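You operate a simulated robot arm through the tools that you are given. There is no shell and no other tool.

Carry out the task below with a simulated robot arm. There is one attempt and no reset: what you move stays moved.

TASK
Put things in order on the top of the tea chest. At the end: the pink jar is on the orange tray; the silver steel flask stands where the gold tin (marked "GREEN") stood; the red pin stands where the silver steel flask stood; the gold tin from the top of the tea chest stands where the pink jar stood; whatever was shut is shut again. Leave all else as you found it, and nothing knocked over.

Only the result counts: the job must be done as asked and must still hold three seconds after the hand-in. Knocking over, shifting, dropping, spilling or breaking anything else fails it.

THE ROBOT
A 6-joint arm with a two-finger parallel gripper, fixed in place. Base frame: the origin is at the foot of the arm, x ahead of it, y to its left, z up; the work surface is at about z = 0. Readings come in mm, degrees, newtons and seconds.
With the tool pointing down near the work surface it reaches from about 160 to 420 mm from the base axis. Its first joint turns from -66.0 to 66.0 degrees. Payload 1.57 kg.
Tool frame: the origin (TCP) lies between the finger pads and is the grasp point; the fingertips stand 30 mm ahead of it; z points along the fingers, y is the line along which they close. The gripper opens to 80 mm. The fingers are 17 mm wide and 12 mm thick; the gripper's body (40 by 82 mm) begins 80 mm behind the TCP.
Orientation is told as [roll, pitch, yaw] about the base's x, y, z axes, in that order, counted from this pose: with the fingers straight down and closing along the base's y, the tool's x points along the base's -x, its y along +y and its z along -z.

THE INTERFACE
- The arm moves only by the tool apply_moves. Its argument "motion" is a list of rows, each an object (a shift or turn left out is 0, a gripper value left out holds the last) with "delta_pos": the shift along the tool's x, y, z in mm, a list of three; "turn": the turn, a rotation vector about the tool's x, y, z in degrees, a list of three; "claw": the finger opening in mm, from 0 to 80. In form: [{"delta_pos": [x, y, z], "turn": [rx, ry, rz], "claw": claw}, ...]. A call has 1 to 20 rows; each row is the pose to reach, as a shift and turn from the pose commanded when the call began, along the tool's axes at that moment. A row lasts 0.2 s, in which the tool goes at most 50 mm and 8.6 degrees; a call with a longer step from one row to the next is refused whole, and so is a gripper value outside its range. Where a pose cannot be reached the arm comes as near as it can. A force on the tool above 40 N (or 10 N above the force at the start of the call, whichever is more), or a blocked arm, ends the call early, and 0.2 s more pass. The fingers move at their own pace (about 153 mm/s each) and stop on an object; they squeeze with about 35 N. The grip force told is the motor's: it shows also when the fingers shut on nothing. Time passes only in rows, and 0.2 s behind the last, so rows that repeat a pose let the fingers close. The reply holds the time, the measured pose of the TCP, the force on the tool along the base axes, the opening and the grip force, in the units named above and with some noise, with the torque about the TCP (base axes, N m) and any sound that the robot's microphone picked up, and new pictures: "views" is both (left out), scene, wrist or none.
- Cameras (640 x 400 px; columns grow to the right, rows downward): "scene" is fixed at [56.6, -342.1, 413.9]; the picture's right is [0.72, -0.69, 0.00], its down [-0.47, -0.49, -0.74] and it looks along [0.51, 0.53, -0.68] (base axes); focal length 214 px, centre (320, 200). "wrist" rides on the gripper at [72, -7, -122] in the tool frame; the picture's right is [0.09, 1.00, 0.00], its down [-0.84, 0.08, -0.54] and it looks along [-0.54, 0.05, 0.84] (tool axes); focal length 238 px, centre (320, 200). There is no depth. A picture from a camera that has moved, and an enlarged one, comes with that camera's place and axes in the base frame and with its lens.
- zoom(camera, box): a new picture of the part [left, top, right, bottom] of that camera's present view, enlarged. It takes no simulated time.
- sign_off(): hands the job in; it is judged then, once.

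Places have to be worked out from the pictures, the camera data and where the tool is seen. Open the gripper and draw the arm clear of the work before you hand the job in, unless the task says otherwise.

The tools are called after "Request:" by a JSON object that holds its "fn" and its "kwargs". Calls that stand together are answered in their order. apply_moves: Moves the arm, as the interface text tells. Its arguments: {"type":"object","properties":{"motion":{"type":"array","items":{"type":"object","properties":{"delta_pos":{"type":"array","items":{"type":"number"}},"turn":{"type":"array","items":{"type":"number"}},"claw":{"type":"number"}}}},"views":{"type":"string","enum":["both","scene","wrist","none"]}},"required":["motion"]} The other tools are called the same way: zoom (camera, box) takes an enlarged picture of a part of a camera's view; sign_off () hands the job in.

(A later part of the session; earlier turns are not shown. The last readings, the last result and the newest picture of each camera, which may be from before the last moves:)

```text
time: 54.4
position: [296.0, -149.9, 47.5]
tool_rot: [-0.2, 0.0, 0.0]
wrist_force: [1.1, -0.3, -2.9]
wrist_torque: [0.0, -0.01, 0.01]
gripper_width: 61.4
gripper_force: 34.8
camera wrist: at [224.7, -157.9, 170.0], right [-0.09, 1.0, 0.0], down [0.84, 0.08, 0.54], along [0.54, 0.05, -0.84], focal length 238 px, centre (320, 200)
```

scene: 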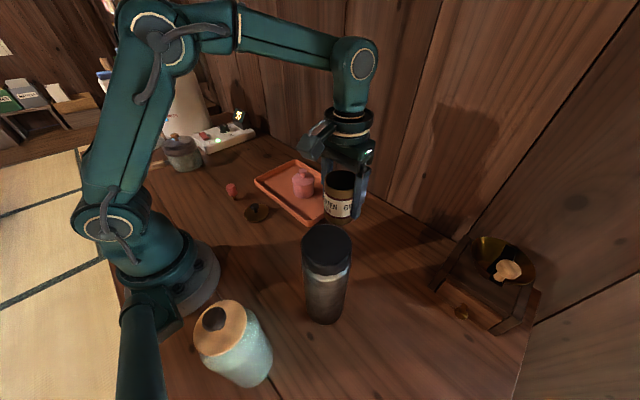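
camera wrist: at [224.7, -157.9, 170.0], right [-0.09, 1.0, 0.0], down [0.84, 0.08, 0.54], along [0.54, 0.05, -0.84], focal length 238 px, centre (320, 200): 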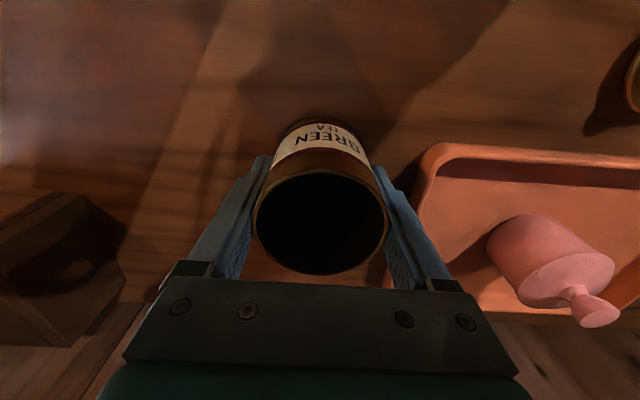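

Almost touching (force -2.9 N, was -4.4). I lower another 0.8 mm to seat it.

Request:
{"fn": "apply_moves", "kwargs": {"motion": [{"delta_pos": [0, 0, 0.8]}, {"delta_pos": [0, 0, 0.8]}], "views": "none"}}

```text
time: 55.0
position: [294.9, -150.9, 47.2]
tool_rot: [-0.1, 0.1, 0.0]
wrist_force: [-0.3, 0.7, -2.8]
wrist_torque: [0.0, -0.02, 0.0]
gripper_width: 61.5
gripper_force: 35.2
```

Still partly hanging; another 0.8 mm.

Request:
{"fn": "apply_moves", "kwargs": {"motion": [{"delta_pos": [0, 0, 0.8]}, {"delta_pos": [0, 0, 0.8]}], "views": "none"}}

```text
time: 55.6
position: [295.0, -151.0, 46.1]
tool_rot: [-0.2, -0.2, 0.0]
wrist_force: [-3.1, 1.6, 12.6]
wrist_torque: [0.44, 0.08, 0.06]
gripper_width: 61.7
gripper_force: 35.2
```

Contact at +12.6 N. I ease off slightly, open, and rise straight up.

Request:
{"fn": "apply_moves", "kwargs": {"motion": [{"delta_pos": [0, 0, -0.5]}, {"delta_pos": [0, 0, -0.5], "claw": 66}, {"delta_pos": [0, 0, -0.5], "claw": 80}, {"delta_pos": [0, 0, -0.5], "claw": 80}, {"delta_pos": [0, 0, -25], "claw": 80}, {"delta_pos": [0, 0, -60], "claw": 80}, {"delta_pos": [0, 0, -95], "claw": 80}, {"delta_pos": [0, 0, -115], "claw": 80}, {"delta_pos": [0, 0, -115], "claw": 80}]}}

Request:
{"fn": "zoom", "kwargs": {"camera": "wrist", "box": [220, 60, 420, 200]}}

```text
time: 57.6
position: [294.6, -150.8, 159.4]
tool_rot: [-0.1, 0.0, 0.0]
wrist_force: [0.3, 0.6, 0.0]
wrist_torque: [0.0, 0.0, -0.01]
gripper_width: 80.0
gripper_force: 0.2
camera wrist: at [223.6, -158.1, 281.6], right [-0.09, 1.0, 0.0], down [0.84, 0.08, 0.54], along [0.54, 0.05, -0.84], focal length 238 px, centre (320, 200)
```

scene: 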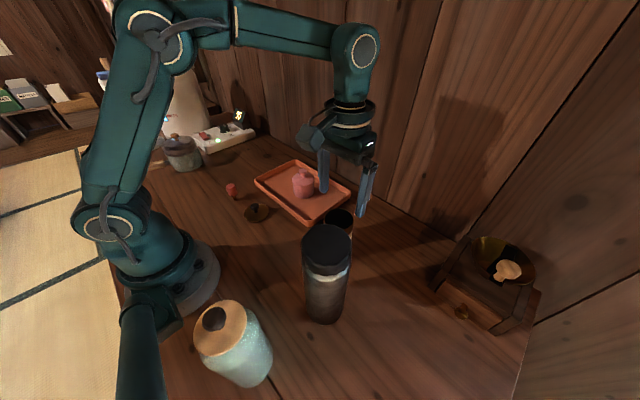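
wrist: 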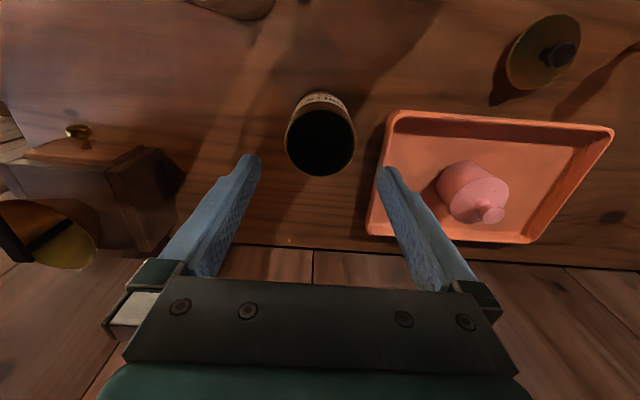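

```text
2.86 times, centred on (320, 130) of wrist
camera zoom: at [223.6, -158.1, 281.6], right [-0.09, 1.0, 0.0], down [0.84, 0.08, 0.54], along [0.54, 0.05, -0.84], focal length 681 px, centre (320, 400)
```

zoom: 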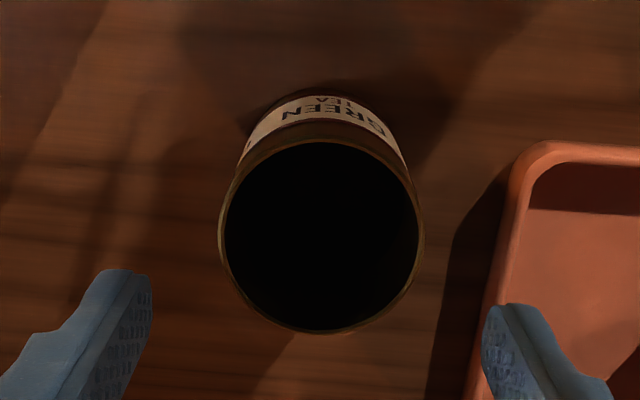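

The body stands at the jar's old place, upright. Now the lid: I zoom in on it on the table to judge its thickness for regripping.

Request:
{"fn": "zoom", "kwargs": {"camera": "scene", "box": [236, 192, 276, 228]}}

Request:
{"fn": "zoom", "kwargs": {"camera": "scene", "box": [290, 200, 370, 260]}}

```text
11.11 times, centred on (256, 210) of scene
camera zoom: at [56.6, -342.1, 413.9], right [0.72, -0.69, 0.0], down [-0.47, -0.49, -0.74], along [0.51, 0.53, -0.68], focal length 2383 px, centre (1031, 89)
```

zoom: 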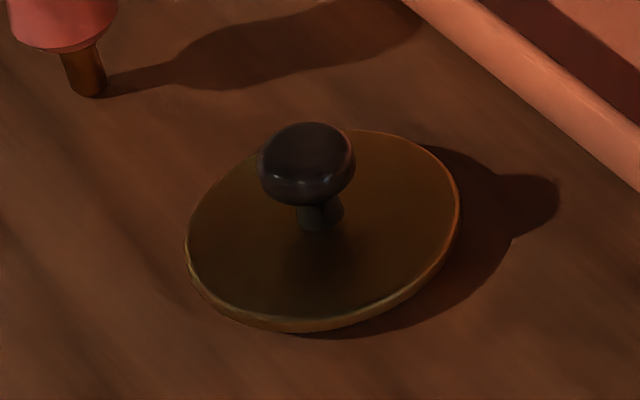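

```text
6.67 times, centred on (330, 230) of scene
camera zoom: at [56.6, -342.1, 413.9], right [0.72, -0.69, 0.0], down [-0.47, -0.49, -0.74], along [0.51, 0.53, -0.68], focal length 1430 px, centre (253, 0)
```

zoom: 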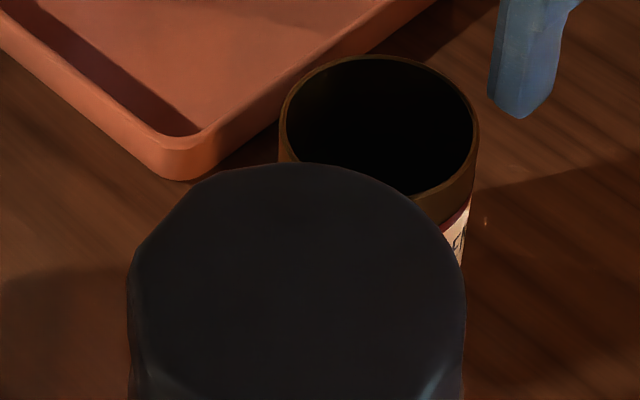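

The lid is ~4 mm thick with a mushroom knob (≈23 mm) at about z 18–28, so I'll lift it by the knob. I fly back over it.

Request:
{"fn": "apply_moves", "kwargs": {"motion": [{"delta_pos": [6, 15, 0]}, {"delta_pos": [20, 50, 0]}, {"delta_pos": [36, 90, 0]}, {"delta_pos": [52, 130, 0]}, {"delta_pos": [68, 168, 0]}, {"delta_pos": [80, 198, 0]}, {"delta_pos": [85.4, 211, 0]}, {"delta_pos": [85.4, 211, 25]}, {"delta_pos": [85.4, 211, 50]}, {"delta_pos": [85.4, 211, 50]}]}}

Request:
{"fn": "zoom", "kwargs": {"camera": "wrist", "box": [240, 80, 400, 200]}}

```text
time: 59.8
position: [209.5, 60.6, 109.8]
tool_rot: [-0.2, 0.0, -0.1]
wrist_force: [0.0, -0.5, -0.4]
wrist_torque: [-0.02, 0.02, 0.01]
gripper_width: 80.0
gripper_force: 0.1
camera wrist: at [138.4, 53.8, 232.9], right [-0.09, 1.0, 0.0], down [0.84, 0.08, 0.54], along [0.54, 0.05, -0.84], focal length 238 px, centre (320, 200)
```

scene: 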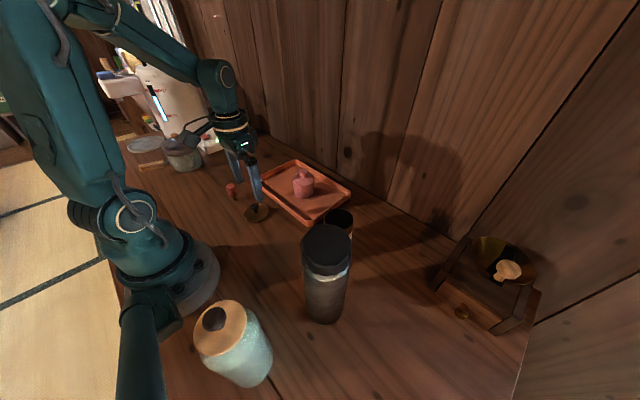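
wrist: 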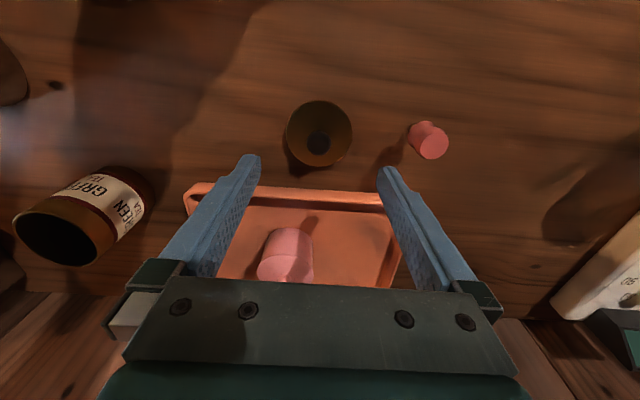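

```text
3.33 times, centred on (320, 140) of wrist
camera zoom: at [138.4, 53.8, 232.9], right [-0.09, 1.0, 0.0], down [0.84, 0.08, 0.54], along [0.54, 0.05, -0.84], focal length 794 px, centre (320, 400)
```

zoom: 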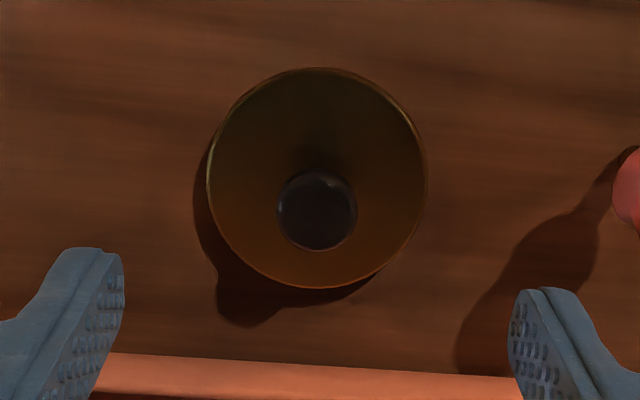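

I zoom in further to measure the lid's exact offset from the tool axis.

Request:
{"fn": "zoom", "kwargs": {"camera": "wrist", "box": [270, 90, 370, 175]}}

```text
4.71 times, centred on (320, 132) of wrist
camera zoom: at [138.4, 53.8, 232.9], right [-0.09, 1.0, 0.0], down [0.84, 0.08, 0.54], along [0.54, 0.05, -0.84], focal length 1122 px, centre (320, 518)
```

zoom: 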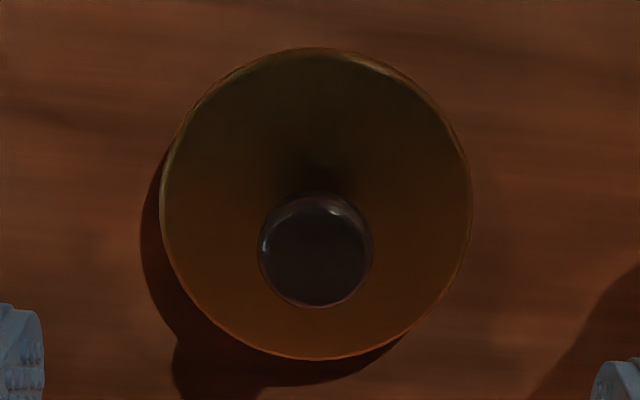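

The lid is aligned with the tool to within about 1 mm. I descend to TCP z≈43 (tips above the lid plate) and close on the knob.

Request:
{"fn": "apply_moves", "kwargs": {"motion": [{"delta_pos": [0, -0.8, 25], "claw": 60}, {"delta_pos": [0, -0.8, 50], "claw": 50}, {"delta_pos": [0, -0.8, 64], "claw": 50}, {"delta_pos": [0, -0.8, 67.5], "claw": 50}, {"delta_pos": [0, -0.8, 67.5], "claw": 50}]}}

Request:
{"fn": "zoom", "kwargs": {"camera": "wrist", "box": [240, 110, 400, 230]}}

Request:
{"fn": "zoom", "kwargs": {"camera": "scene", "box": [226, 162, 296, 227]}}

```text
time: 61.0
position: [209.0, 58.5, 46.2]
tool_rot: [-0.1, -0.1, 0.0]
wrist_force: [0.8, -1.0, 0.3]
wrist_torque: [0.01, 0.02, -0.02]
gripper_width: 50.0
gripper_force: 0.0
camera wrist: at [138.2, 52.3, 166.8], right [-0.09, 1.0, 0.0], down [0.84, 0.08, 0.54], along [0.54, 0.05, -0.84], focal length 238 px, centre (320, 200)
```

scene: 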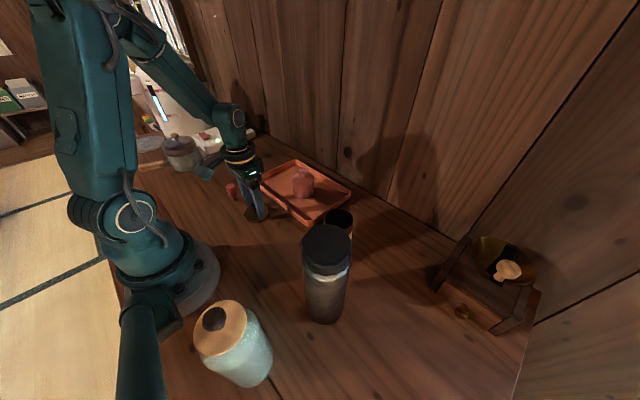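
wrist: 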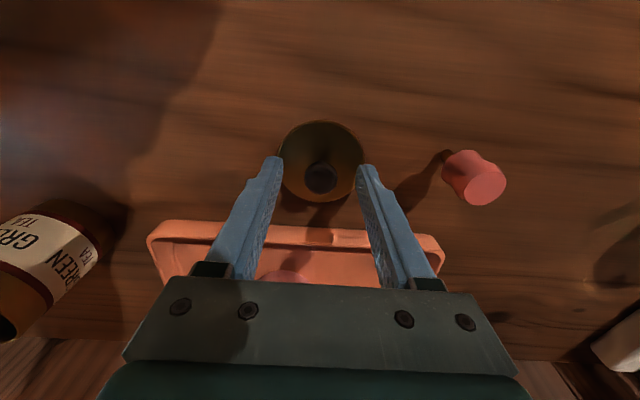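

```text
3.33 times, centred on (320, 170) of wrist
camera zoom: at [138.2, 52.3, 166.8], right [-0.09, 1.0, 0.0], down [0.84, 0.08, 0.54], along [0.54, 0.05, -0.84], focal length 794 px, centre (320, 300)
```

zoom: 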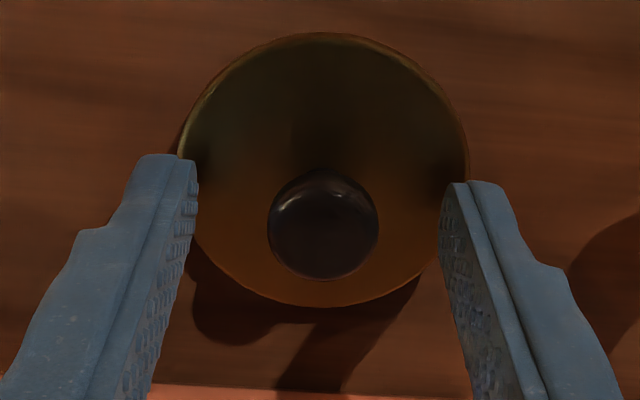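

```text
6.15 times, centred on (261, 194) of scene
camera zoom: at [56.6, -342.1, 413.9], right [0.72, -0.69, 0.0], down [-0.47, -0.49, -0.74], along [0.51, 0.53, -0.68], focal length 1320 px, centre (683, 234)
```

zoom: 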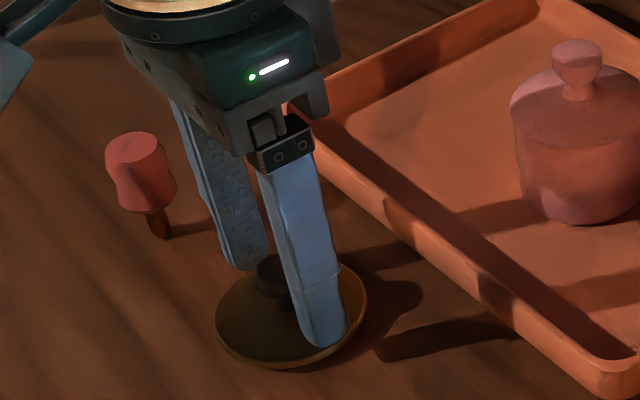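

Fingers straddle the knob just above the lid plate. Closing on the knob.

Request:
{"fn": "apply_moves", "kwargs": {"motion": [{"claw": 30}, {"claw": 15}, {"claw": 10}, {"claw": 10}, {"claw": 10}], "views": "wrist"}}

Request:
{"fn": "zoom", "kwargs": {"camera": "wrist", "box": [240, 110, 400, 230]}}

```text
time: 62.2
position: [209.6, 59.4, 44.0]
tool_rot: [-0.1, 0.0, 0.0]
wrist_force: [-1.5, -0.2, -0.4]
wrist_torque: [-0.01, 0.0, 0.0]
gripper_width: 19.2
gripper_force: 33.2
camera wrist: at [138.2, 52.3, 167.0], right [-0.09, 1.0, 0.0], down [0.84, 0.08, 0.54], along [0.54, 0.05, -0.84], focal length 238 px, centre (320, 200)
```

wrist: 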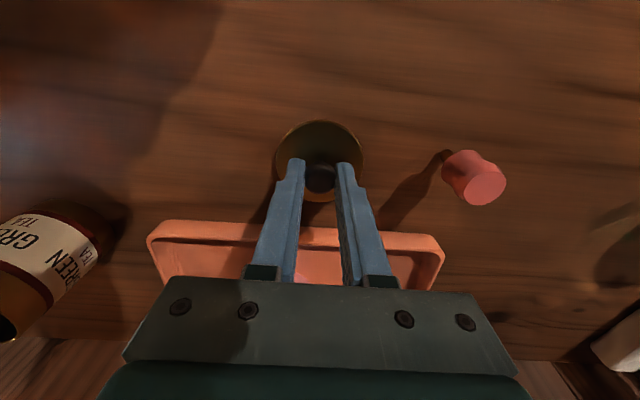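

```text
3.33 times, centred on (320, 170) of wrist
camera zoom: at [138.2, 52.3, 167.0], right [-0.09, 1.0, 0.0], down [0.84, 0.08, 0.54], along [0.54, 0.05, -0.84], focal length 794 px, centre (320, 300)
```

zoom: 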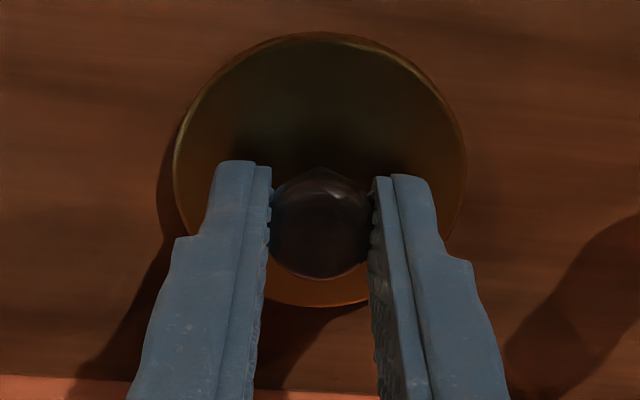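

The knob is held (19.2 mm). I lift slowly 40 mm and check that the lid hangs level.

Request:
{"fn": "apply_moves", "kwargs": {"motion": [{"delta_pos": [0, 0, -4]}, {"delta_pos": [0, 0, -10]}, {"delta_pos": [0, 0, -20]}, {"delta_pos": [0, 0, -32]}, {"delta_pos": [0, 0, -40]}, {"delta_pos": [0, 0, -40]}]}}

Request:
{"fn": "zoom", "kwargs": {"camera": "scene", "box": [216, 152, 296, 222]}}

Request:
{"fn": "zoom", "kwargs": {"camera": "wrist", "box": [240, 110, 400, 230]}}

```text
time: 63.6
position: [209.8, 59.4, 84.0]
tool_rot: [-0.1, 0.0, -0.1]
wrist_force: [-1.1, 0.0, -0.1]
wrist_torque: [0.01, 0.02, 0.01]
gripper_width: 19.2
gripper_force: 33.0
camera wrist: at [138.8, 52.6, 205.6], right [-0.09, 1.0, 0.0], down [0.84, 0.08, 0.54], along [0.54, 0.05, -0.84], focal length 238 px, centre (320, 200)
```

scene: 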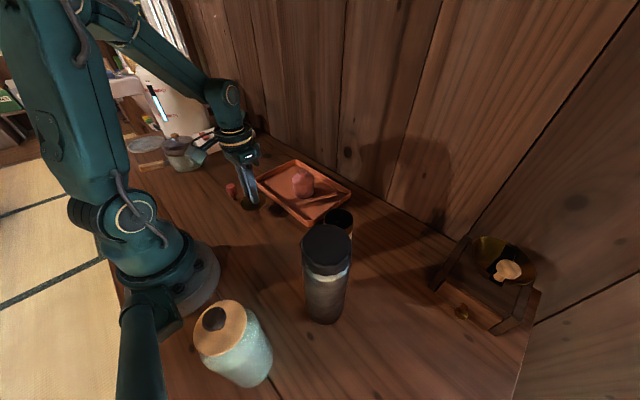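
wrist: 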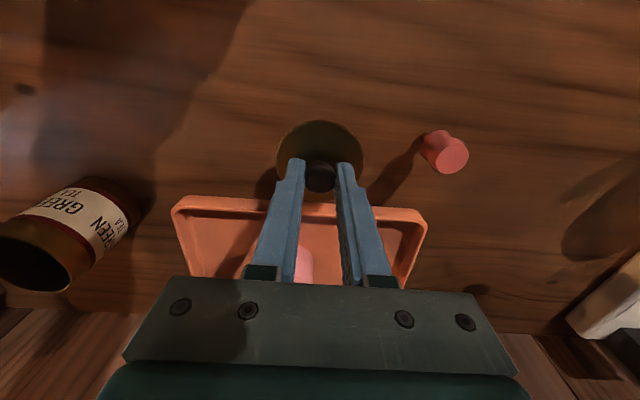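

```text
5.71 times, centred on (256, 187) of scene
camera zoom: at [56.6, -342.1, 413.9], right [0.72, -0.69, 0.0], down [-0.47, -0.49, -0.74], along [0.51, 0.53, -0.68], focal length 1226 px, centre (686, 274)
```

zoom: 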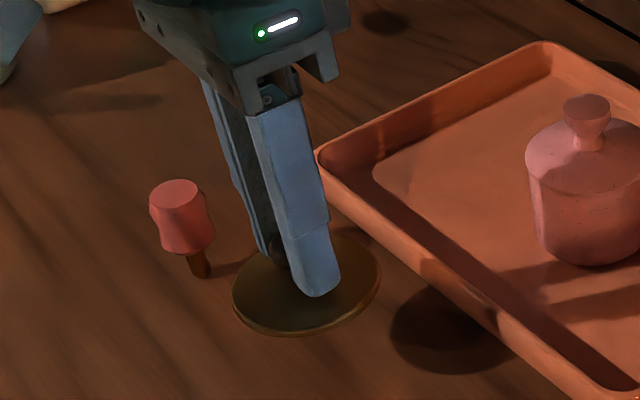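

```text
3.33 times, centred on (320, 170) of wrist
camera zoom: at [138.8, 52.6, 205.6], right [-0.09, 1.0, 0.0], down [0.84, 0.08, 0.54], along [0.54, 0.05, -0.84], focal length 794 px, centre (320, 300)
```

zoom: 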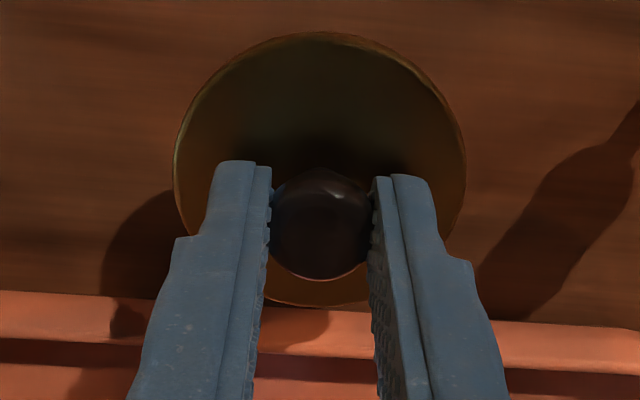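

The lid hangs level. I carry it above the tin body at the jar's old place, lid bottom about 30 mm above the rim.

Request:
{"fn": "apply_moves", "kwargs": {"motion": [{"delta_pos": [0, 0, -25]}, {"delta_pos": [0, 0, -55]}, {"delta_pos": [0, 0, -77]}, {"delta_pos": [-6, -15, -77]}, {"delta_pos": [-18, -45, -77]}, {"delta_pos": [-32, -80, -77]}, {"delta_pos": [-46, -115, -77]}, {"delta_pos": [-60, -150, -77]}, {"delta_pos": [-73, -180, -77]}, {"delta_pos": [-82, -202, -77]}, {"delta_pos": [-85.4, -210.2, -77]}, {"delta_pos": [-85.4, -210.2, -77]}, {"delta_pos": [-85.4, -210.2, -77]}]}}

Request:
{"fn": "zoom", "kwargs": {"camera": "wrist", "box": [240, 80, 400, 200]}}

Request:
{"fn": "zoom", "kwargs": {"camera": "scene", "box": [290, 160, 390, 240]}}

```text
time: 66.4
position: [296.2, -152.1, 160.3]
tool_rot: [-0.1, 0.1, 0.0]
wrist_force: [-0.4, -0.3, -0.3]
wrist_torque: [0.03, 0.02, 0.03]
gripper_width: 18.9
gripper_force: 33.0
camera wrist: at [225.0, -158.4, 282.5], right [-0.09, 1.0, 0.0], down [0.84, 0.08, 0.54], along [0.54, 0.05, -0.84], focal length 238 px, centre (320, 200)
```

scene: 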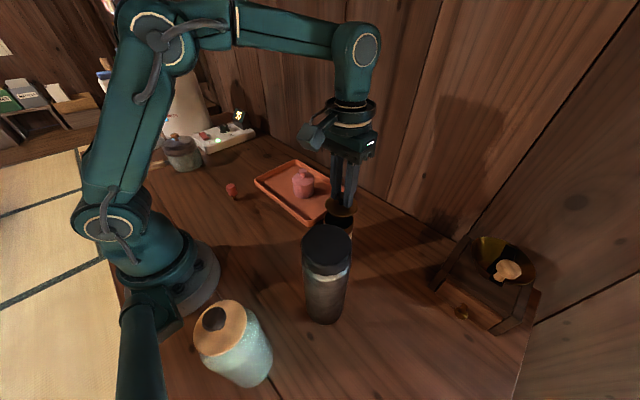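
wrist: 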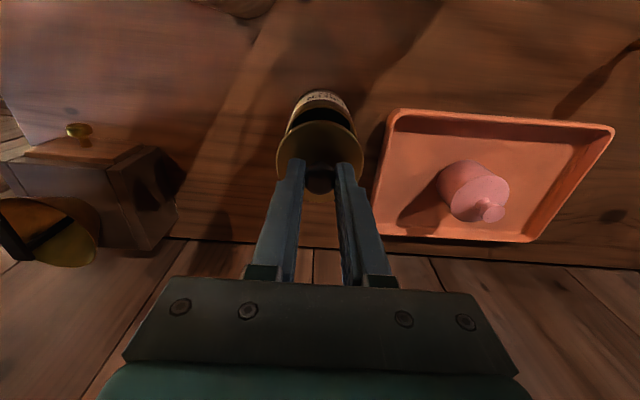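

```text
3.33 times, centred on (320, 140) of wrist
camera zoom: at [225.0, -158.4, 282.5], right [-0.09, 1.0, 0.0], down [0.84, 0.08, 0.54], along [0.54, 0.05, -0.84], focal length 794 px, centre (320, 400)
```

zoom: 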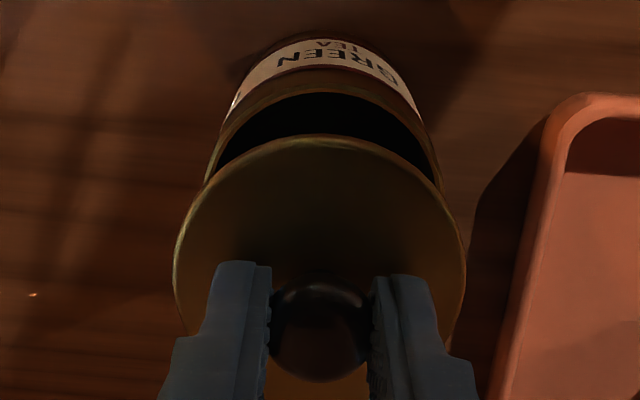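

```text
5.00 times, centred on (340, 200) of scene
camera zoom: at [56.6, -342.1, 413.8], right [0.72, -0.69, 0.0], down [-0.47, -0.49, -0.74], along [0.51, 0.53, -0.68], focal length 1072 px, centre (220, 200)
```

zoom: 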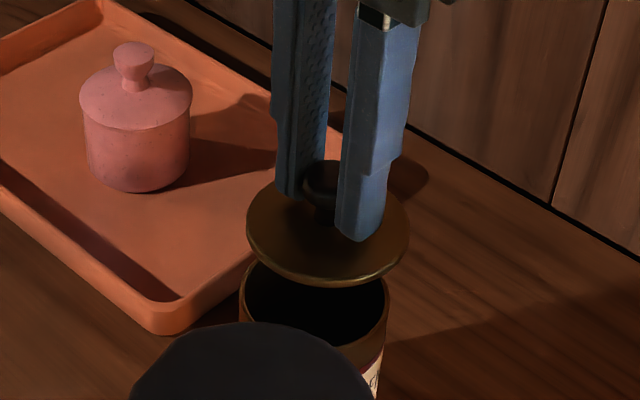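

Lid and body look concentric from both cameras. I lower to just above the rim and check again before seating.

Request:
{"fn": "apply_moves", "kwargs": {"motion": [{"delta_pos": [0, 0, 12]}, {"delta_pos": [0, 0, 22]}, {"delta_pos": [0, 0, 29]}, {"delta_pos": [0, 0, 29]}, {"delta_pos": [0, 0, 29]}], "views": "wrist"}}

Request:
{"fn": "zoom", "kwargs": {"camera": "wrist", "box": [260, 85, 380, 175]}}

Request:
{"fn": "zoom", "kwargs": {"camera": "scene", "box": [310, 180, 370, 230]}}

```text
time: 67.6
position: [294.9, -150.8, 132.1]
tool_rot: [0.0, 0.1, 0.0]
wrist_force: [0.1, 0.6, -0.6]
wrist_torque: [-0.03, 0.0, 0.01]
gripper_width: 18.8
gripper_force: 33.4
camera wrist: at [224.3, -158.2, 254.2], right [-0.09, 1.0, 0.0], down [0.84, 0.08, 0.54], along [0.54, 0.05, -0.84], focal length 238 px, centre (320, 200)
```

wrist: 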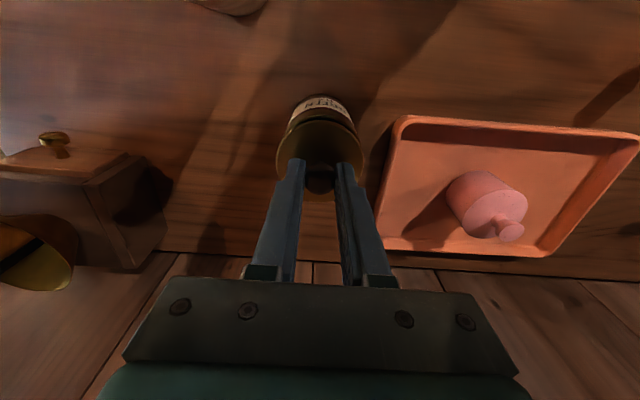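

```text
4.44 times, centred on (320, 130) of wrist
camera zoom: at [224.3, -158.2, 254.2], right [-0.09, 1.0, 0.0], down [0.84, 0.08, 0.54], along [0.54, 0.05, -0.84], focal length 1059 px, centre (320, 511)
```

zoom: 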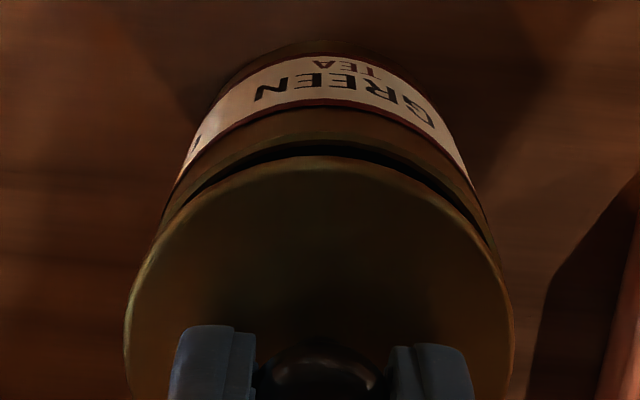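

```text
8.00 times, centred on (340, 205) of scene
camera zoom: at [56.6, -342.1, 413.8], right [0.72, -0.69, 0.0], down [-0.47, -0.49, -0.74], along [0.51, 0.53, -0.68], focal length 1716 px, centre (160, 160)
```

zoom: 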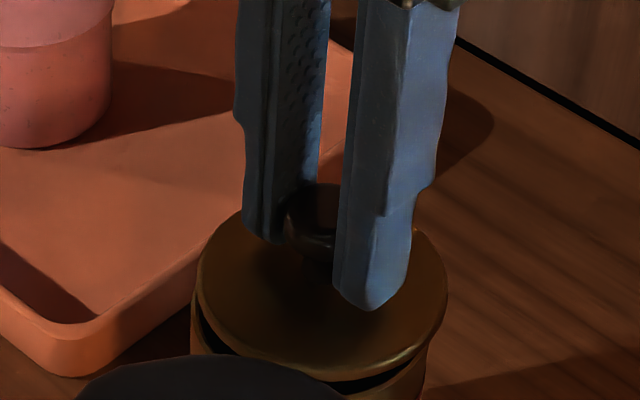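

Nearly concentric; I zoom more closely to measure any residual offset before seating.

Request:
{"fn": "zoom", "kwargs": {"camera": "scene", "box": [330, 200, 370, 230]}}

Request:
{"fn": "zoom", "kwargs": {"camera": "wrist", "box": [270, 95, 370, 155]}}

```text
13.33 times, centred on (350, 215) of scene
camera zoom: at [56.6, -342.1, 413.8], right [0.72, -0.69, 0.0], down [-0.47, -0.49, -0.74], along [0.51, 0.53, -0.68], focal length 2860 px, centre (-80, 0)
```

zoom: 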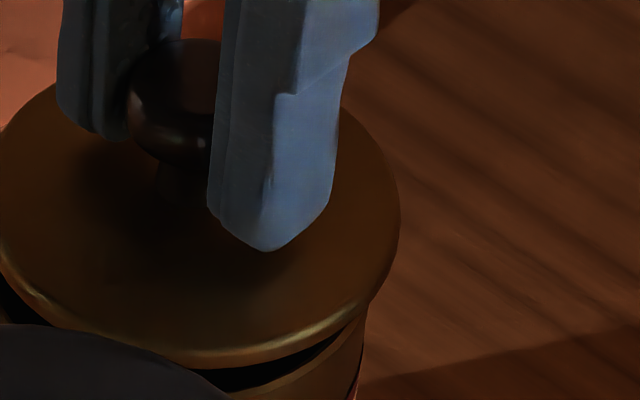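

```text
6.40 times, centred on (320, 125) of wrist
camera zoom: at [224.3, -158.2, 254.2], right [-0.09, 1.0, 0.0], down [0.84, 0.08, 0.54], along [0.54, 0.05, -0.84], focal length 1525 px, centre (320, 680)
```

zoom: 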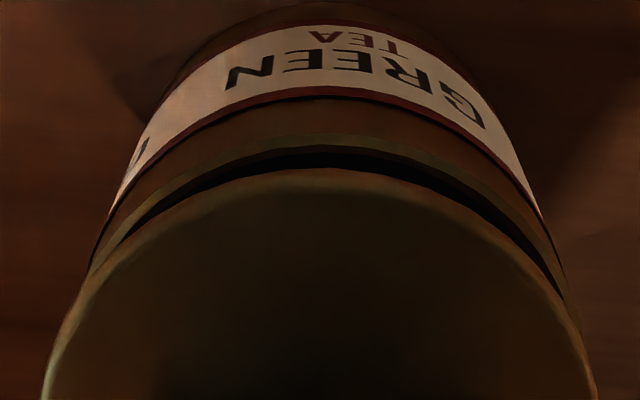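

The offset is well under a millimetre. I lower the lid in small steps onto the rim.

Request:
{"fn": "apply_moves", "kwargs": {"motion": [{"delta_pos": [0, 0, 1.5]}, {"delta_pos": [0, 0, 3]}, {"delta_pos": [0, 0, 4]}, {"delta_pos": [0, 0, 4]}], "views": "wrist"}}

Request:
{"fn": "zoom", "kwargs": {"camera": "wrist", "box": [270, 95, 370, 155]}}

```text
time: 68.6
position: [295.7, -150.3, 127.9]
tool_rot: [-0.1, -0.1, 0.0]
wrist_force: [0.0, 0.1, -0.6]
wrist_torque: [0.0, 0.0, -0.02]
gripper_width: 19.0
gripper_force: 33.5
camera wrist: at [223.9, -157.9, 250.7], right [-0.09, 1.0, 0.0], down [0.84, 0.08, 0.54], along [0.54, 0.05, -0.84], focal length 238 px, centre (320, 200)
```

wrist: 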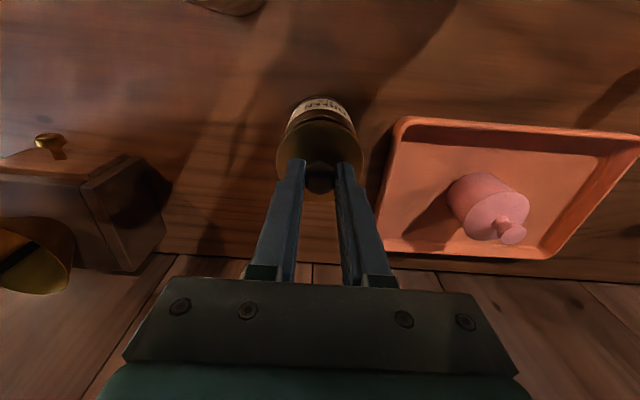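

```text
6.40 times, centred on (320, 125) of wrist
camera zoom: at [223.9, -157.9, 250.7], right [-0.09, 1.0, 0.0], down [0.84, 0.08, 0.54], along [0.54, 0.05, -0.84], focal length 1525 px, centre (320, 680)
```

zoom: 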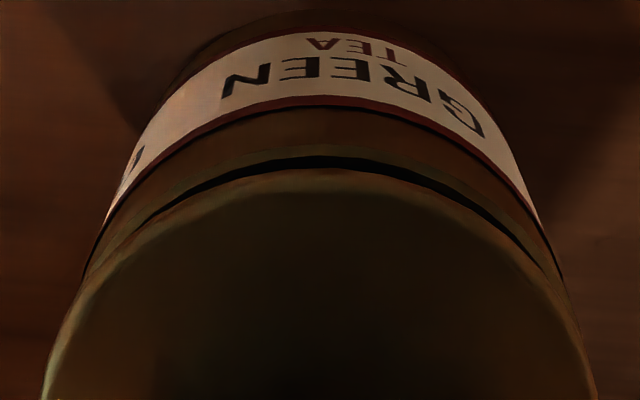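

Gap is shrinking evenly, no contact yet. Continuing down in 1 mm steps.

Request:
{"fn": "apply_moves", "kwargs": {"motion": [{"delta_pos": [0, 0, 1]}, {"delta_pos": [0, 0, 2]}, {"delta_pos": [0, 0, 2]}], "views": "wrist"}}

Request:
{"fn": "zoom", "kwargs": {"camera": "wrist", "box": [270, 95, 370, 155]}}

```text
time: 69.4
position: [294.9, -149.3, 125.7]
tool_rot: [-0.2, 0.0, 0.0]
wrist_force: [-0.5, 0.5, -0.1]
wrist_torque: [0.03, -0.01, 0.02]
gripper_width: 18.9
gripper_force: 32.9
camera wrist: at [223.9, -157.5, 248.3], right [-0.09, 1.0, 0.0], down [0.84, 0.08, 0.54], along [0.54, 0.05, -0.84], focal length 238 px, centre (320, 200)
```

wrist: 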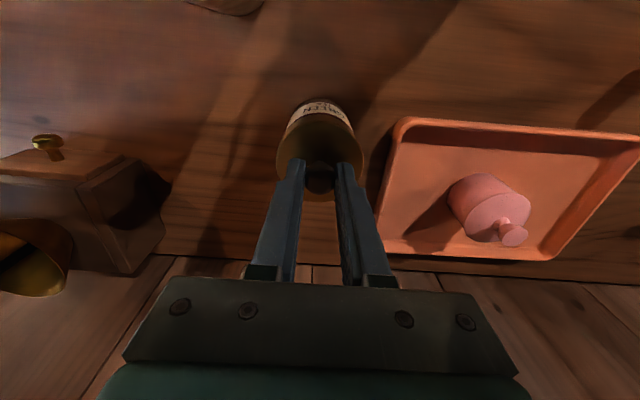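

```text
6.40 times, centred on (320, 125) of wrist
camera zoom: at [223.9, -157.5, 248.3], right [-0.09, 1.0, 0.0], down [0.84, 0.08, 0.54], along [0.54, 0.05, -0.84], focal length 1525 px, centre (320, 680)
```

zoom: 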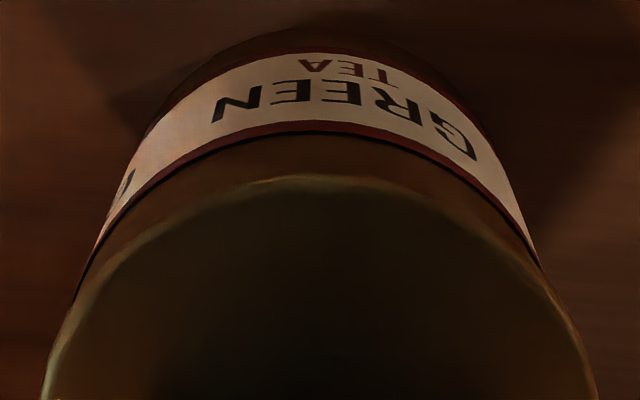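

The gap has closed visually. I press down another millimetre to confirm contact.

Request:
{"fn": "apply_moves", "kwargs": {"motion": [{"delta_pos": [0, 0, 0.7]}, {"delta_pos": [0, 0, 0.7]}], "views": "none"}}

```text
time: 70.0
position: [295.1, -150.0, 127.0]
tool_rot: [-0.1, -0.1, 0.0]
wrist_force: [-1.0, -1.1, 5.4]
wrist_torque: [0.01, -0.03, 0.03]
gripper_width: 18.9
gripper_force: 33.4
```

Contact (+5.4 N). A slight further press, then I open the fingers and listen for the latch.

Request:
{"fn": "apply_moves", "kwargs": {"motion": [{"delta_pos": [0, 0, 0.5]}, {"delta_pos": [0, 0, 0.5], "claw": 26}, {"delta_pos": [0, 0, 0], "claw": 50}, {"delta_pos": [0, 0, 0], "claw": 60}, {"delta_pos": [0, 0, 0], "claw": 60}]}}

Request:
{"fn": "zoom", "kwargs": {"camera": "wrist", "box": [240, 80, 400, 200]}}

Request:
{"fn": "zoom", "kwargs": {"camera": "scene", "box": [310, 180, 370, 230]}}

```text
time: 71.2
position: [294.7, -149.0, 126.3]
tool_rot: [-0.1, 0.0, 0.1]
wrist_force: [-0.9, 1.3, 0.1]
wrist_torque: [0.0, -0.02, 0.04]
gripper_width: 60.0
gripper_force: 0.1
heard: snap
camera wrist: at [223.7, -157.0, 247.7], right [-0.09, 1.0, 0.0], down [0.84, 0.08, 0.54], along [0.54, 0.05, -0.84], focal length 238 px, centre (320, 200)
```

scene: 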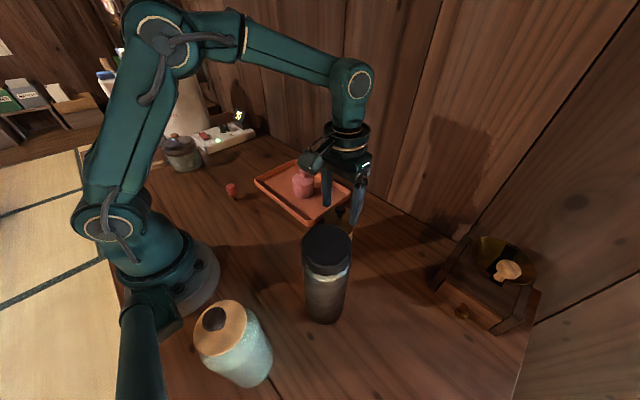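
wrist: 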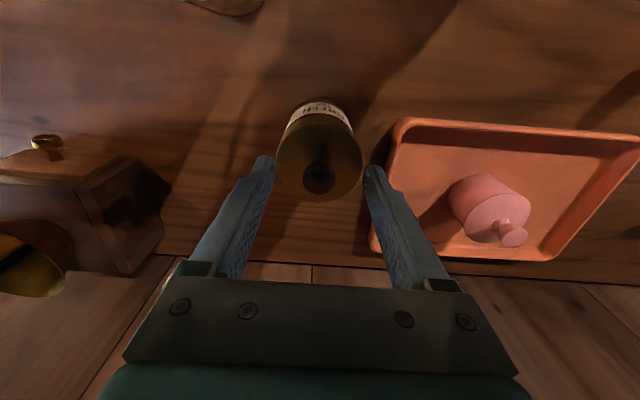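

```text
3.33 times, centred on (320, 140) of wrist
camera zoom: at [223.7, -157.0, 247.7], right [-0.09, 1.0, 0.0], down [0.84, 0.08, 0.54], along [0.54, 0.05, -0.84], focal length 794 px, centre (320, 400)
```

zoom: 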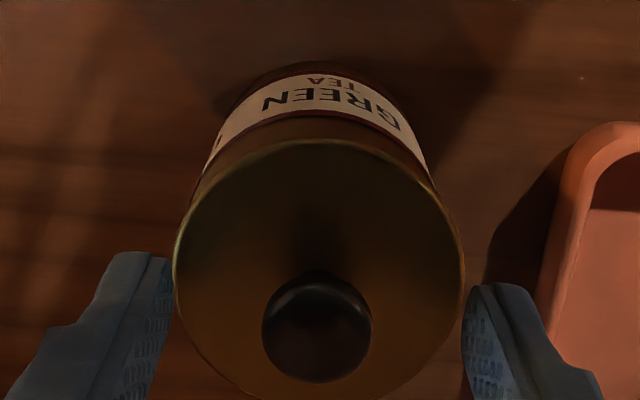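

```text
8.00 times, centred on (340, 205) of scene
camera zoom: at [56.6, -342.1, 413.9], right [0.72, -0.69, 0.0], down [-0.47, -0.49, -0.74], along [0.51, 0.53, -0.68], focal length 1716 px, centre (160, 160)
```

zoom: 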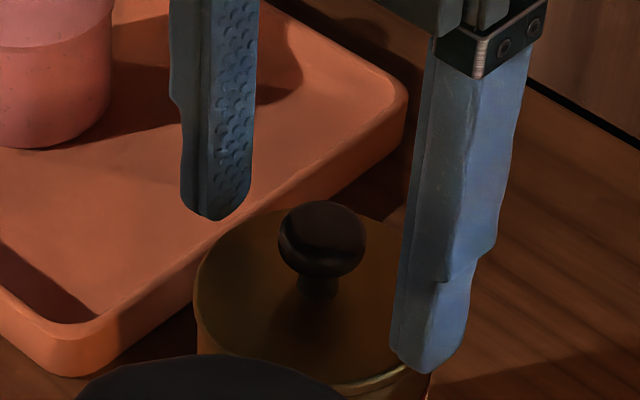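

The latch snapped: the tin is shut and stands where the jar stood. Next the flask: I rise well above its 204 mm top and swing round to view it along its bearing (about -55°).

Request:
{"fn": "apply_moves", "kwargs": {"motion": [{"delta_pos": [0, 0, -40], "claw": 70}, {"delta_pos": [0, 0, -85], "claw": 80}, {"delta_pos": [0, 0, -126], "claw": 80}, {"delta_pos": [25, -2, -126], "turn": [0, 0, 7.8]}, {"delta_pos": [50, -4, -126], "turn": [0, 0, 15.6]}, {"delta_pos": [76, -6, -126], "turn": [0, 0, 23.4]}, {"delta_pos": [101, -8, -126], "turn": [0, 0, 31.2]}, {"delta_pos": [126, -11, -126], "turn": [0, 0, 39]}, {"delta_pos": [151, -13, -126], "turn": [0, 0, 46.8]}, {"delta_pos": [176.5, -15, -126], "turn": [0, 0, 54.6]}, {"delta_pos": [176.5, -15, -126], "turn": [0, 0, 54.6]}]}}

Request:
{"fn": "zoom", "kwargs": {"camera": "wrist", "box": [200, 0, 440, 200]}}

```text
time: 73.6
position: [118.5, -163.8, 250.8]
tool_rot: [0.0, -0.1, -54.7]
wrist_force: [-0.6, -0.1, -0.3]
wrist_torque: [0.01, -0.02, -0.03]
gripper_width: 80.1
gripper_force: 0.1
camera wrist: at [72.4, -110.1, 373.2], right [0.76, 0.65, 0.0], down [0.55, -0.64, 0.54], along [0.35, -0.41, -0.84], focal length 238 px, centre (320, 200)
```

scene: 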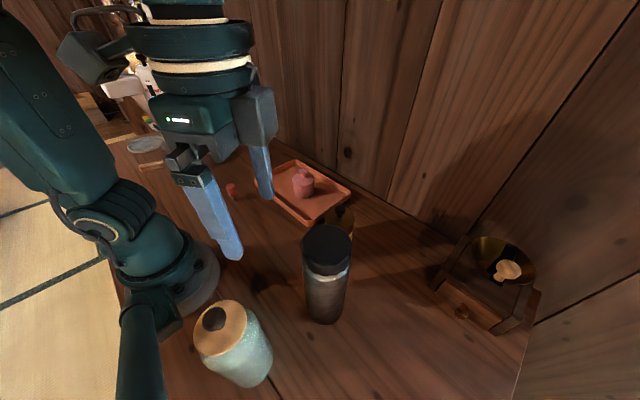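
wrist: 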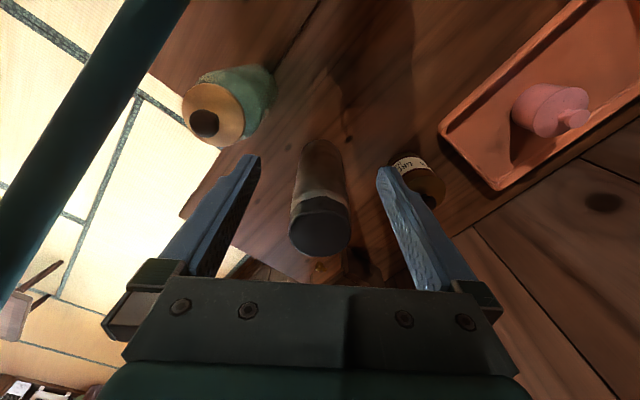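

```text
2.00 times, centred on (320, 100) of wrist
camera zoom: at [72.4, -110.1, 373.2], right [0.76, 0.65, 0.0], down [0.55, -0.64, 0.54], along [0.35, -0.41, -0.84], focal length 477 px, centre (320, 400)
```

zoom: 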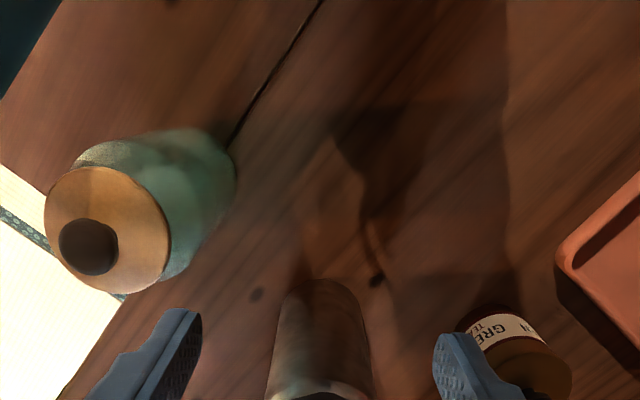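

I zoom on the flask to see its cap, shoulder and base.

Request:
{"fn": "zoom", "kwargs": {"camera": "wrist", "box": [240, 120, 400, 270]}}

Request:
{"fn": "zoom", "kwargs": {"camera": "scene", "box": [285, 205, 365, 335]}}

```text
2.67 times, centred on (320, 195) of wrist
camera zoom: at [72.4, -110.1, 373.2], right [0.76, 0.65, 0.0], down [0.55, -0.64, 0.54], along [0.35, -0.41, -0.84], focal length 636 px, centre (320, 213)
```

zoom: 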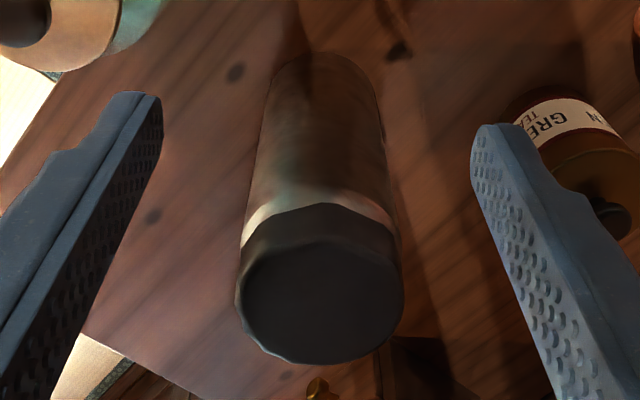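

```text
3.08 times, centred on (325, 270) of scene
camera zoom: at [56.6, -342.1, 413.9], right [0.72, -0.69, 0.0], down [-0.47, -0.49, -0.74], along [0.51, 0.53, -0.68], focal length 660 px, centre (305, -15)
```

zoom: 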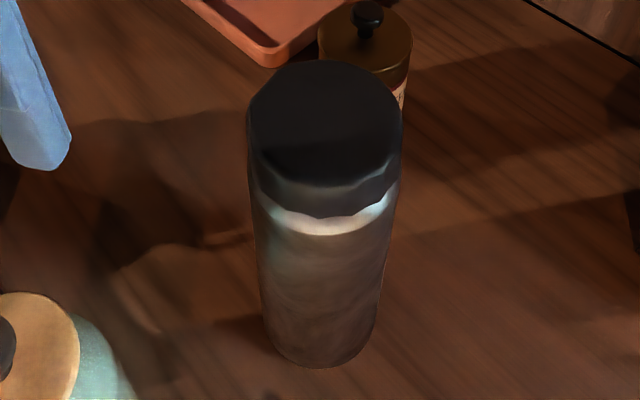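

I measure the flask's silhouette at several heights with closer zooms.

Request:
{"fn": "zoom", "kwargs": {"camera": "scene", "box": [295, 218, 360, 260]}}

Request:
{"fn": "zoom", "kwargs": {"camera": "scene", "box": [295, 285, 360, 327]}}

Request:
{"fn": "zoom", "kwargs": {"camera": "scene", "box": [295, 255, 360, 297]}}

```text
9.52 times, centred on (328, 239) of scene
camera zoom: at [56.6, -342.1, 413.9], right [0.72, -0.69, 0.0], down [-0.47, -0.49, -0.74], along [0.51, 0.53, -0.68], focal length 2043 px, centre (249, -171)
```

zoom: 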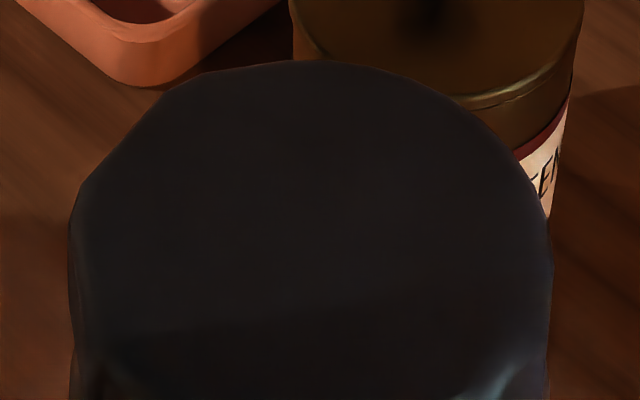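

```text
9.52 times, centred on (328, 306) of scene
camera zoom: at [56.6, -342.1, 413.9], right [0.72, -0.69, 0.0], down [-0.47, -0.49, -0.74], along [0.51, 0.53, -0.68], focal length 2043 px, centre (249, -810)
```

zoom: 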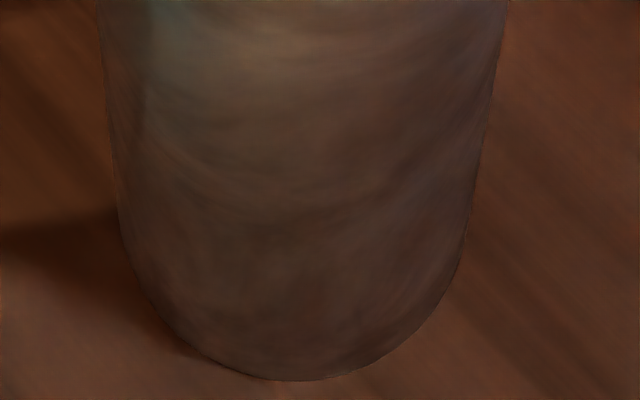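

```text
9.52 times, centred on (328, 276) of scene
camera zoom: at [56.6, -342.1, 413.9], right [0.72, -0.69, 0.0], down [-0.47, -0.49, -0.74], along [0.51, 0.53, -0.68], focal length 2043 px, centre (249, -524)
```

zoom: 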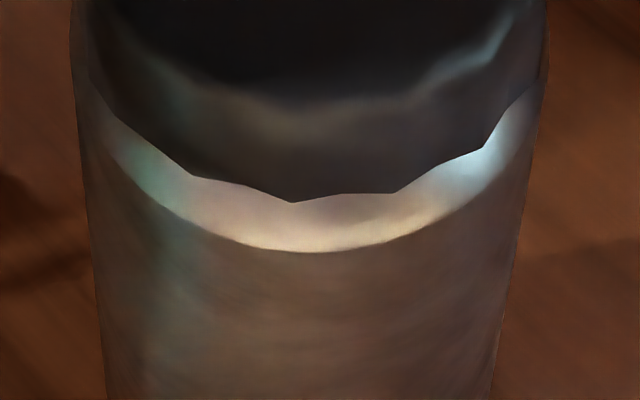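

From both views the flask's body is about 67 mm wide and constant, with the cap slightly narrower, height about 193 mm, axis near (176,-232). A vertical grip below the cap works. I turn to yaw 0 above it, tips staying above the cap.

Request:
{"fn": "apply_moves", "kwargs": {"motion": [{"delta_pos": [-12, 1, 0], "turn": [0, 0, -7.8]}, {"delta_pos": [-25, 2, 0], "turn": [0, 0, -15.6]}, {"delta_pos": [-38, 3, 0], "turn": [0, 0, -23.4]}, {"delta_pos": [-51, 5, 0], "turn": [0, 0, -31.2]}, {"delta_pos": [-64, 6, 0], "turn": [0, 0, -39]}, {"delta_pos": [-77, 7, 0], "turn": [0, 0, -46.8]}, {"delta_pos": [-89, 8, 0], "turn": [0, 0, -54.7]}, {"delta_pos": [-89, 8, 0], "turn": [0, 0, -54.7]}]}}

Request:
{"fn": "zoom", "kwargs": {"camera": "wrist", "box": [220, 80, 420, 250]}}

```text
time: 75.4
position: [174.5, -233.1, 251.2]
tool_rot: [0.0, 0.1, 0.2]
wrist_force: [0.6, 0.4, 0.3]
wrist_torque: [-0.02, -0.04, -0.04]
gripper_width: 80.5
gripper_force: 0.0
camera wrist: at [104.1, -240.8, 373.2], right [-0.09, 1.0, 0.0], down [0.84, 0.08, 0.54], along [0.54, 0.05, -0.84], focal length 238 px, centre (320, 200)
```

scene: 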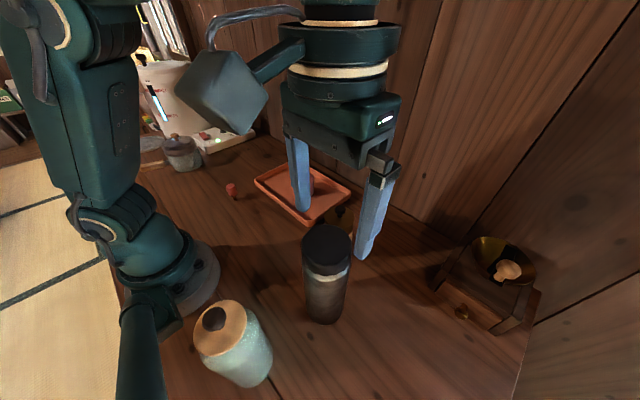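
wrist: 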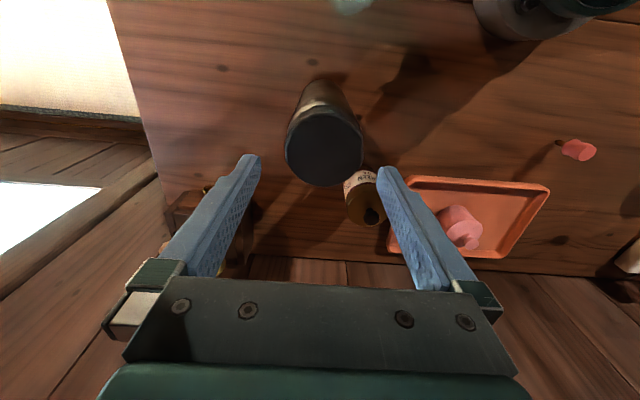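

```text
2.35 times, centred on (320, 165) of wrist
camera zoom: at [104.1, -240.8, 373.2], right [-0.09, 1.0, 0.0], down [0.84, 0.08, 0.54], along [0.54, 0.05, -0.84], focal length 561 px, centre (320, 282)
```

zoom: 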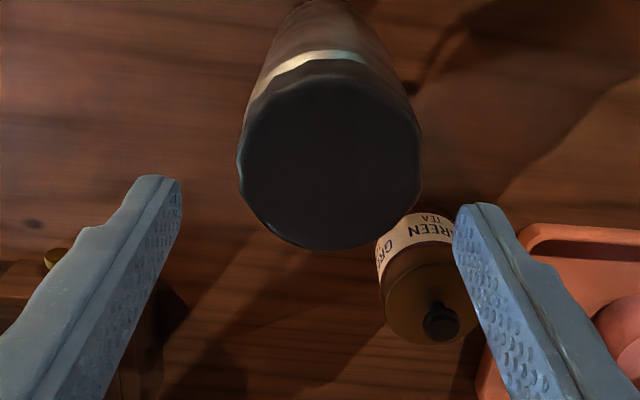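

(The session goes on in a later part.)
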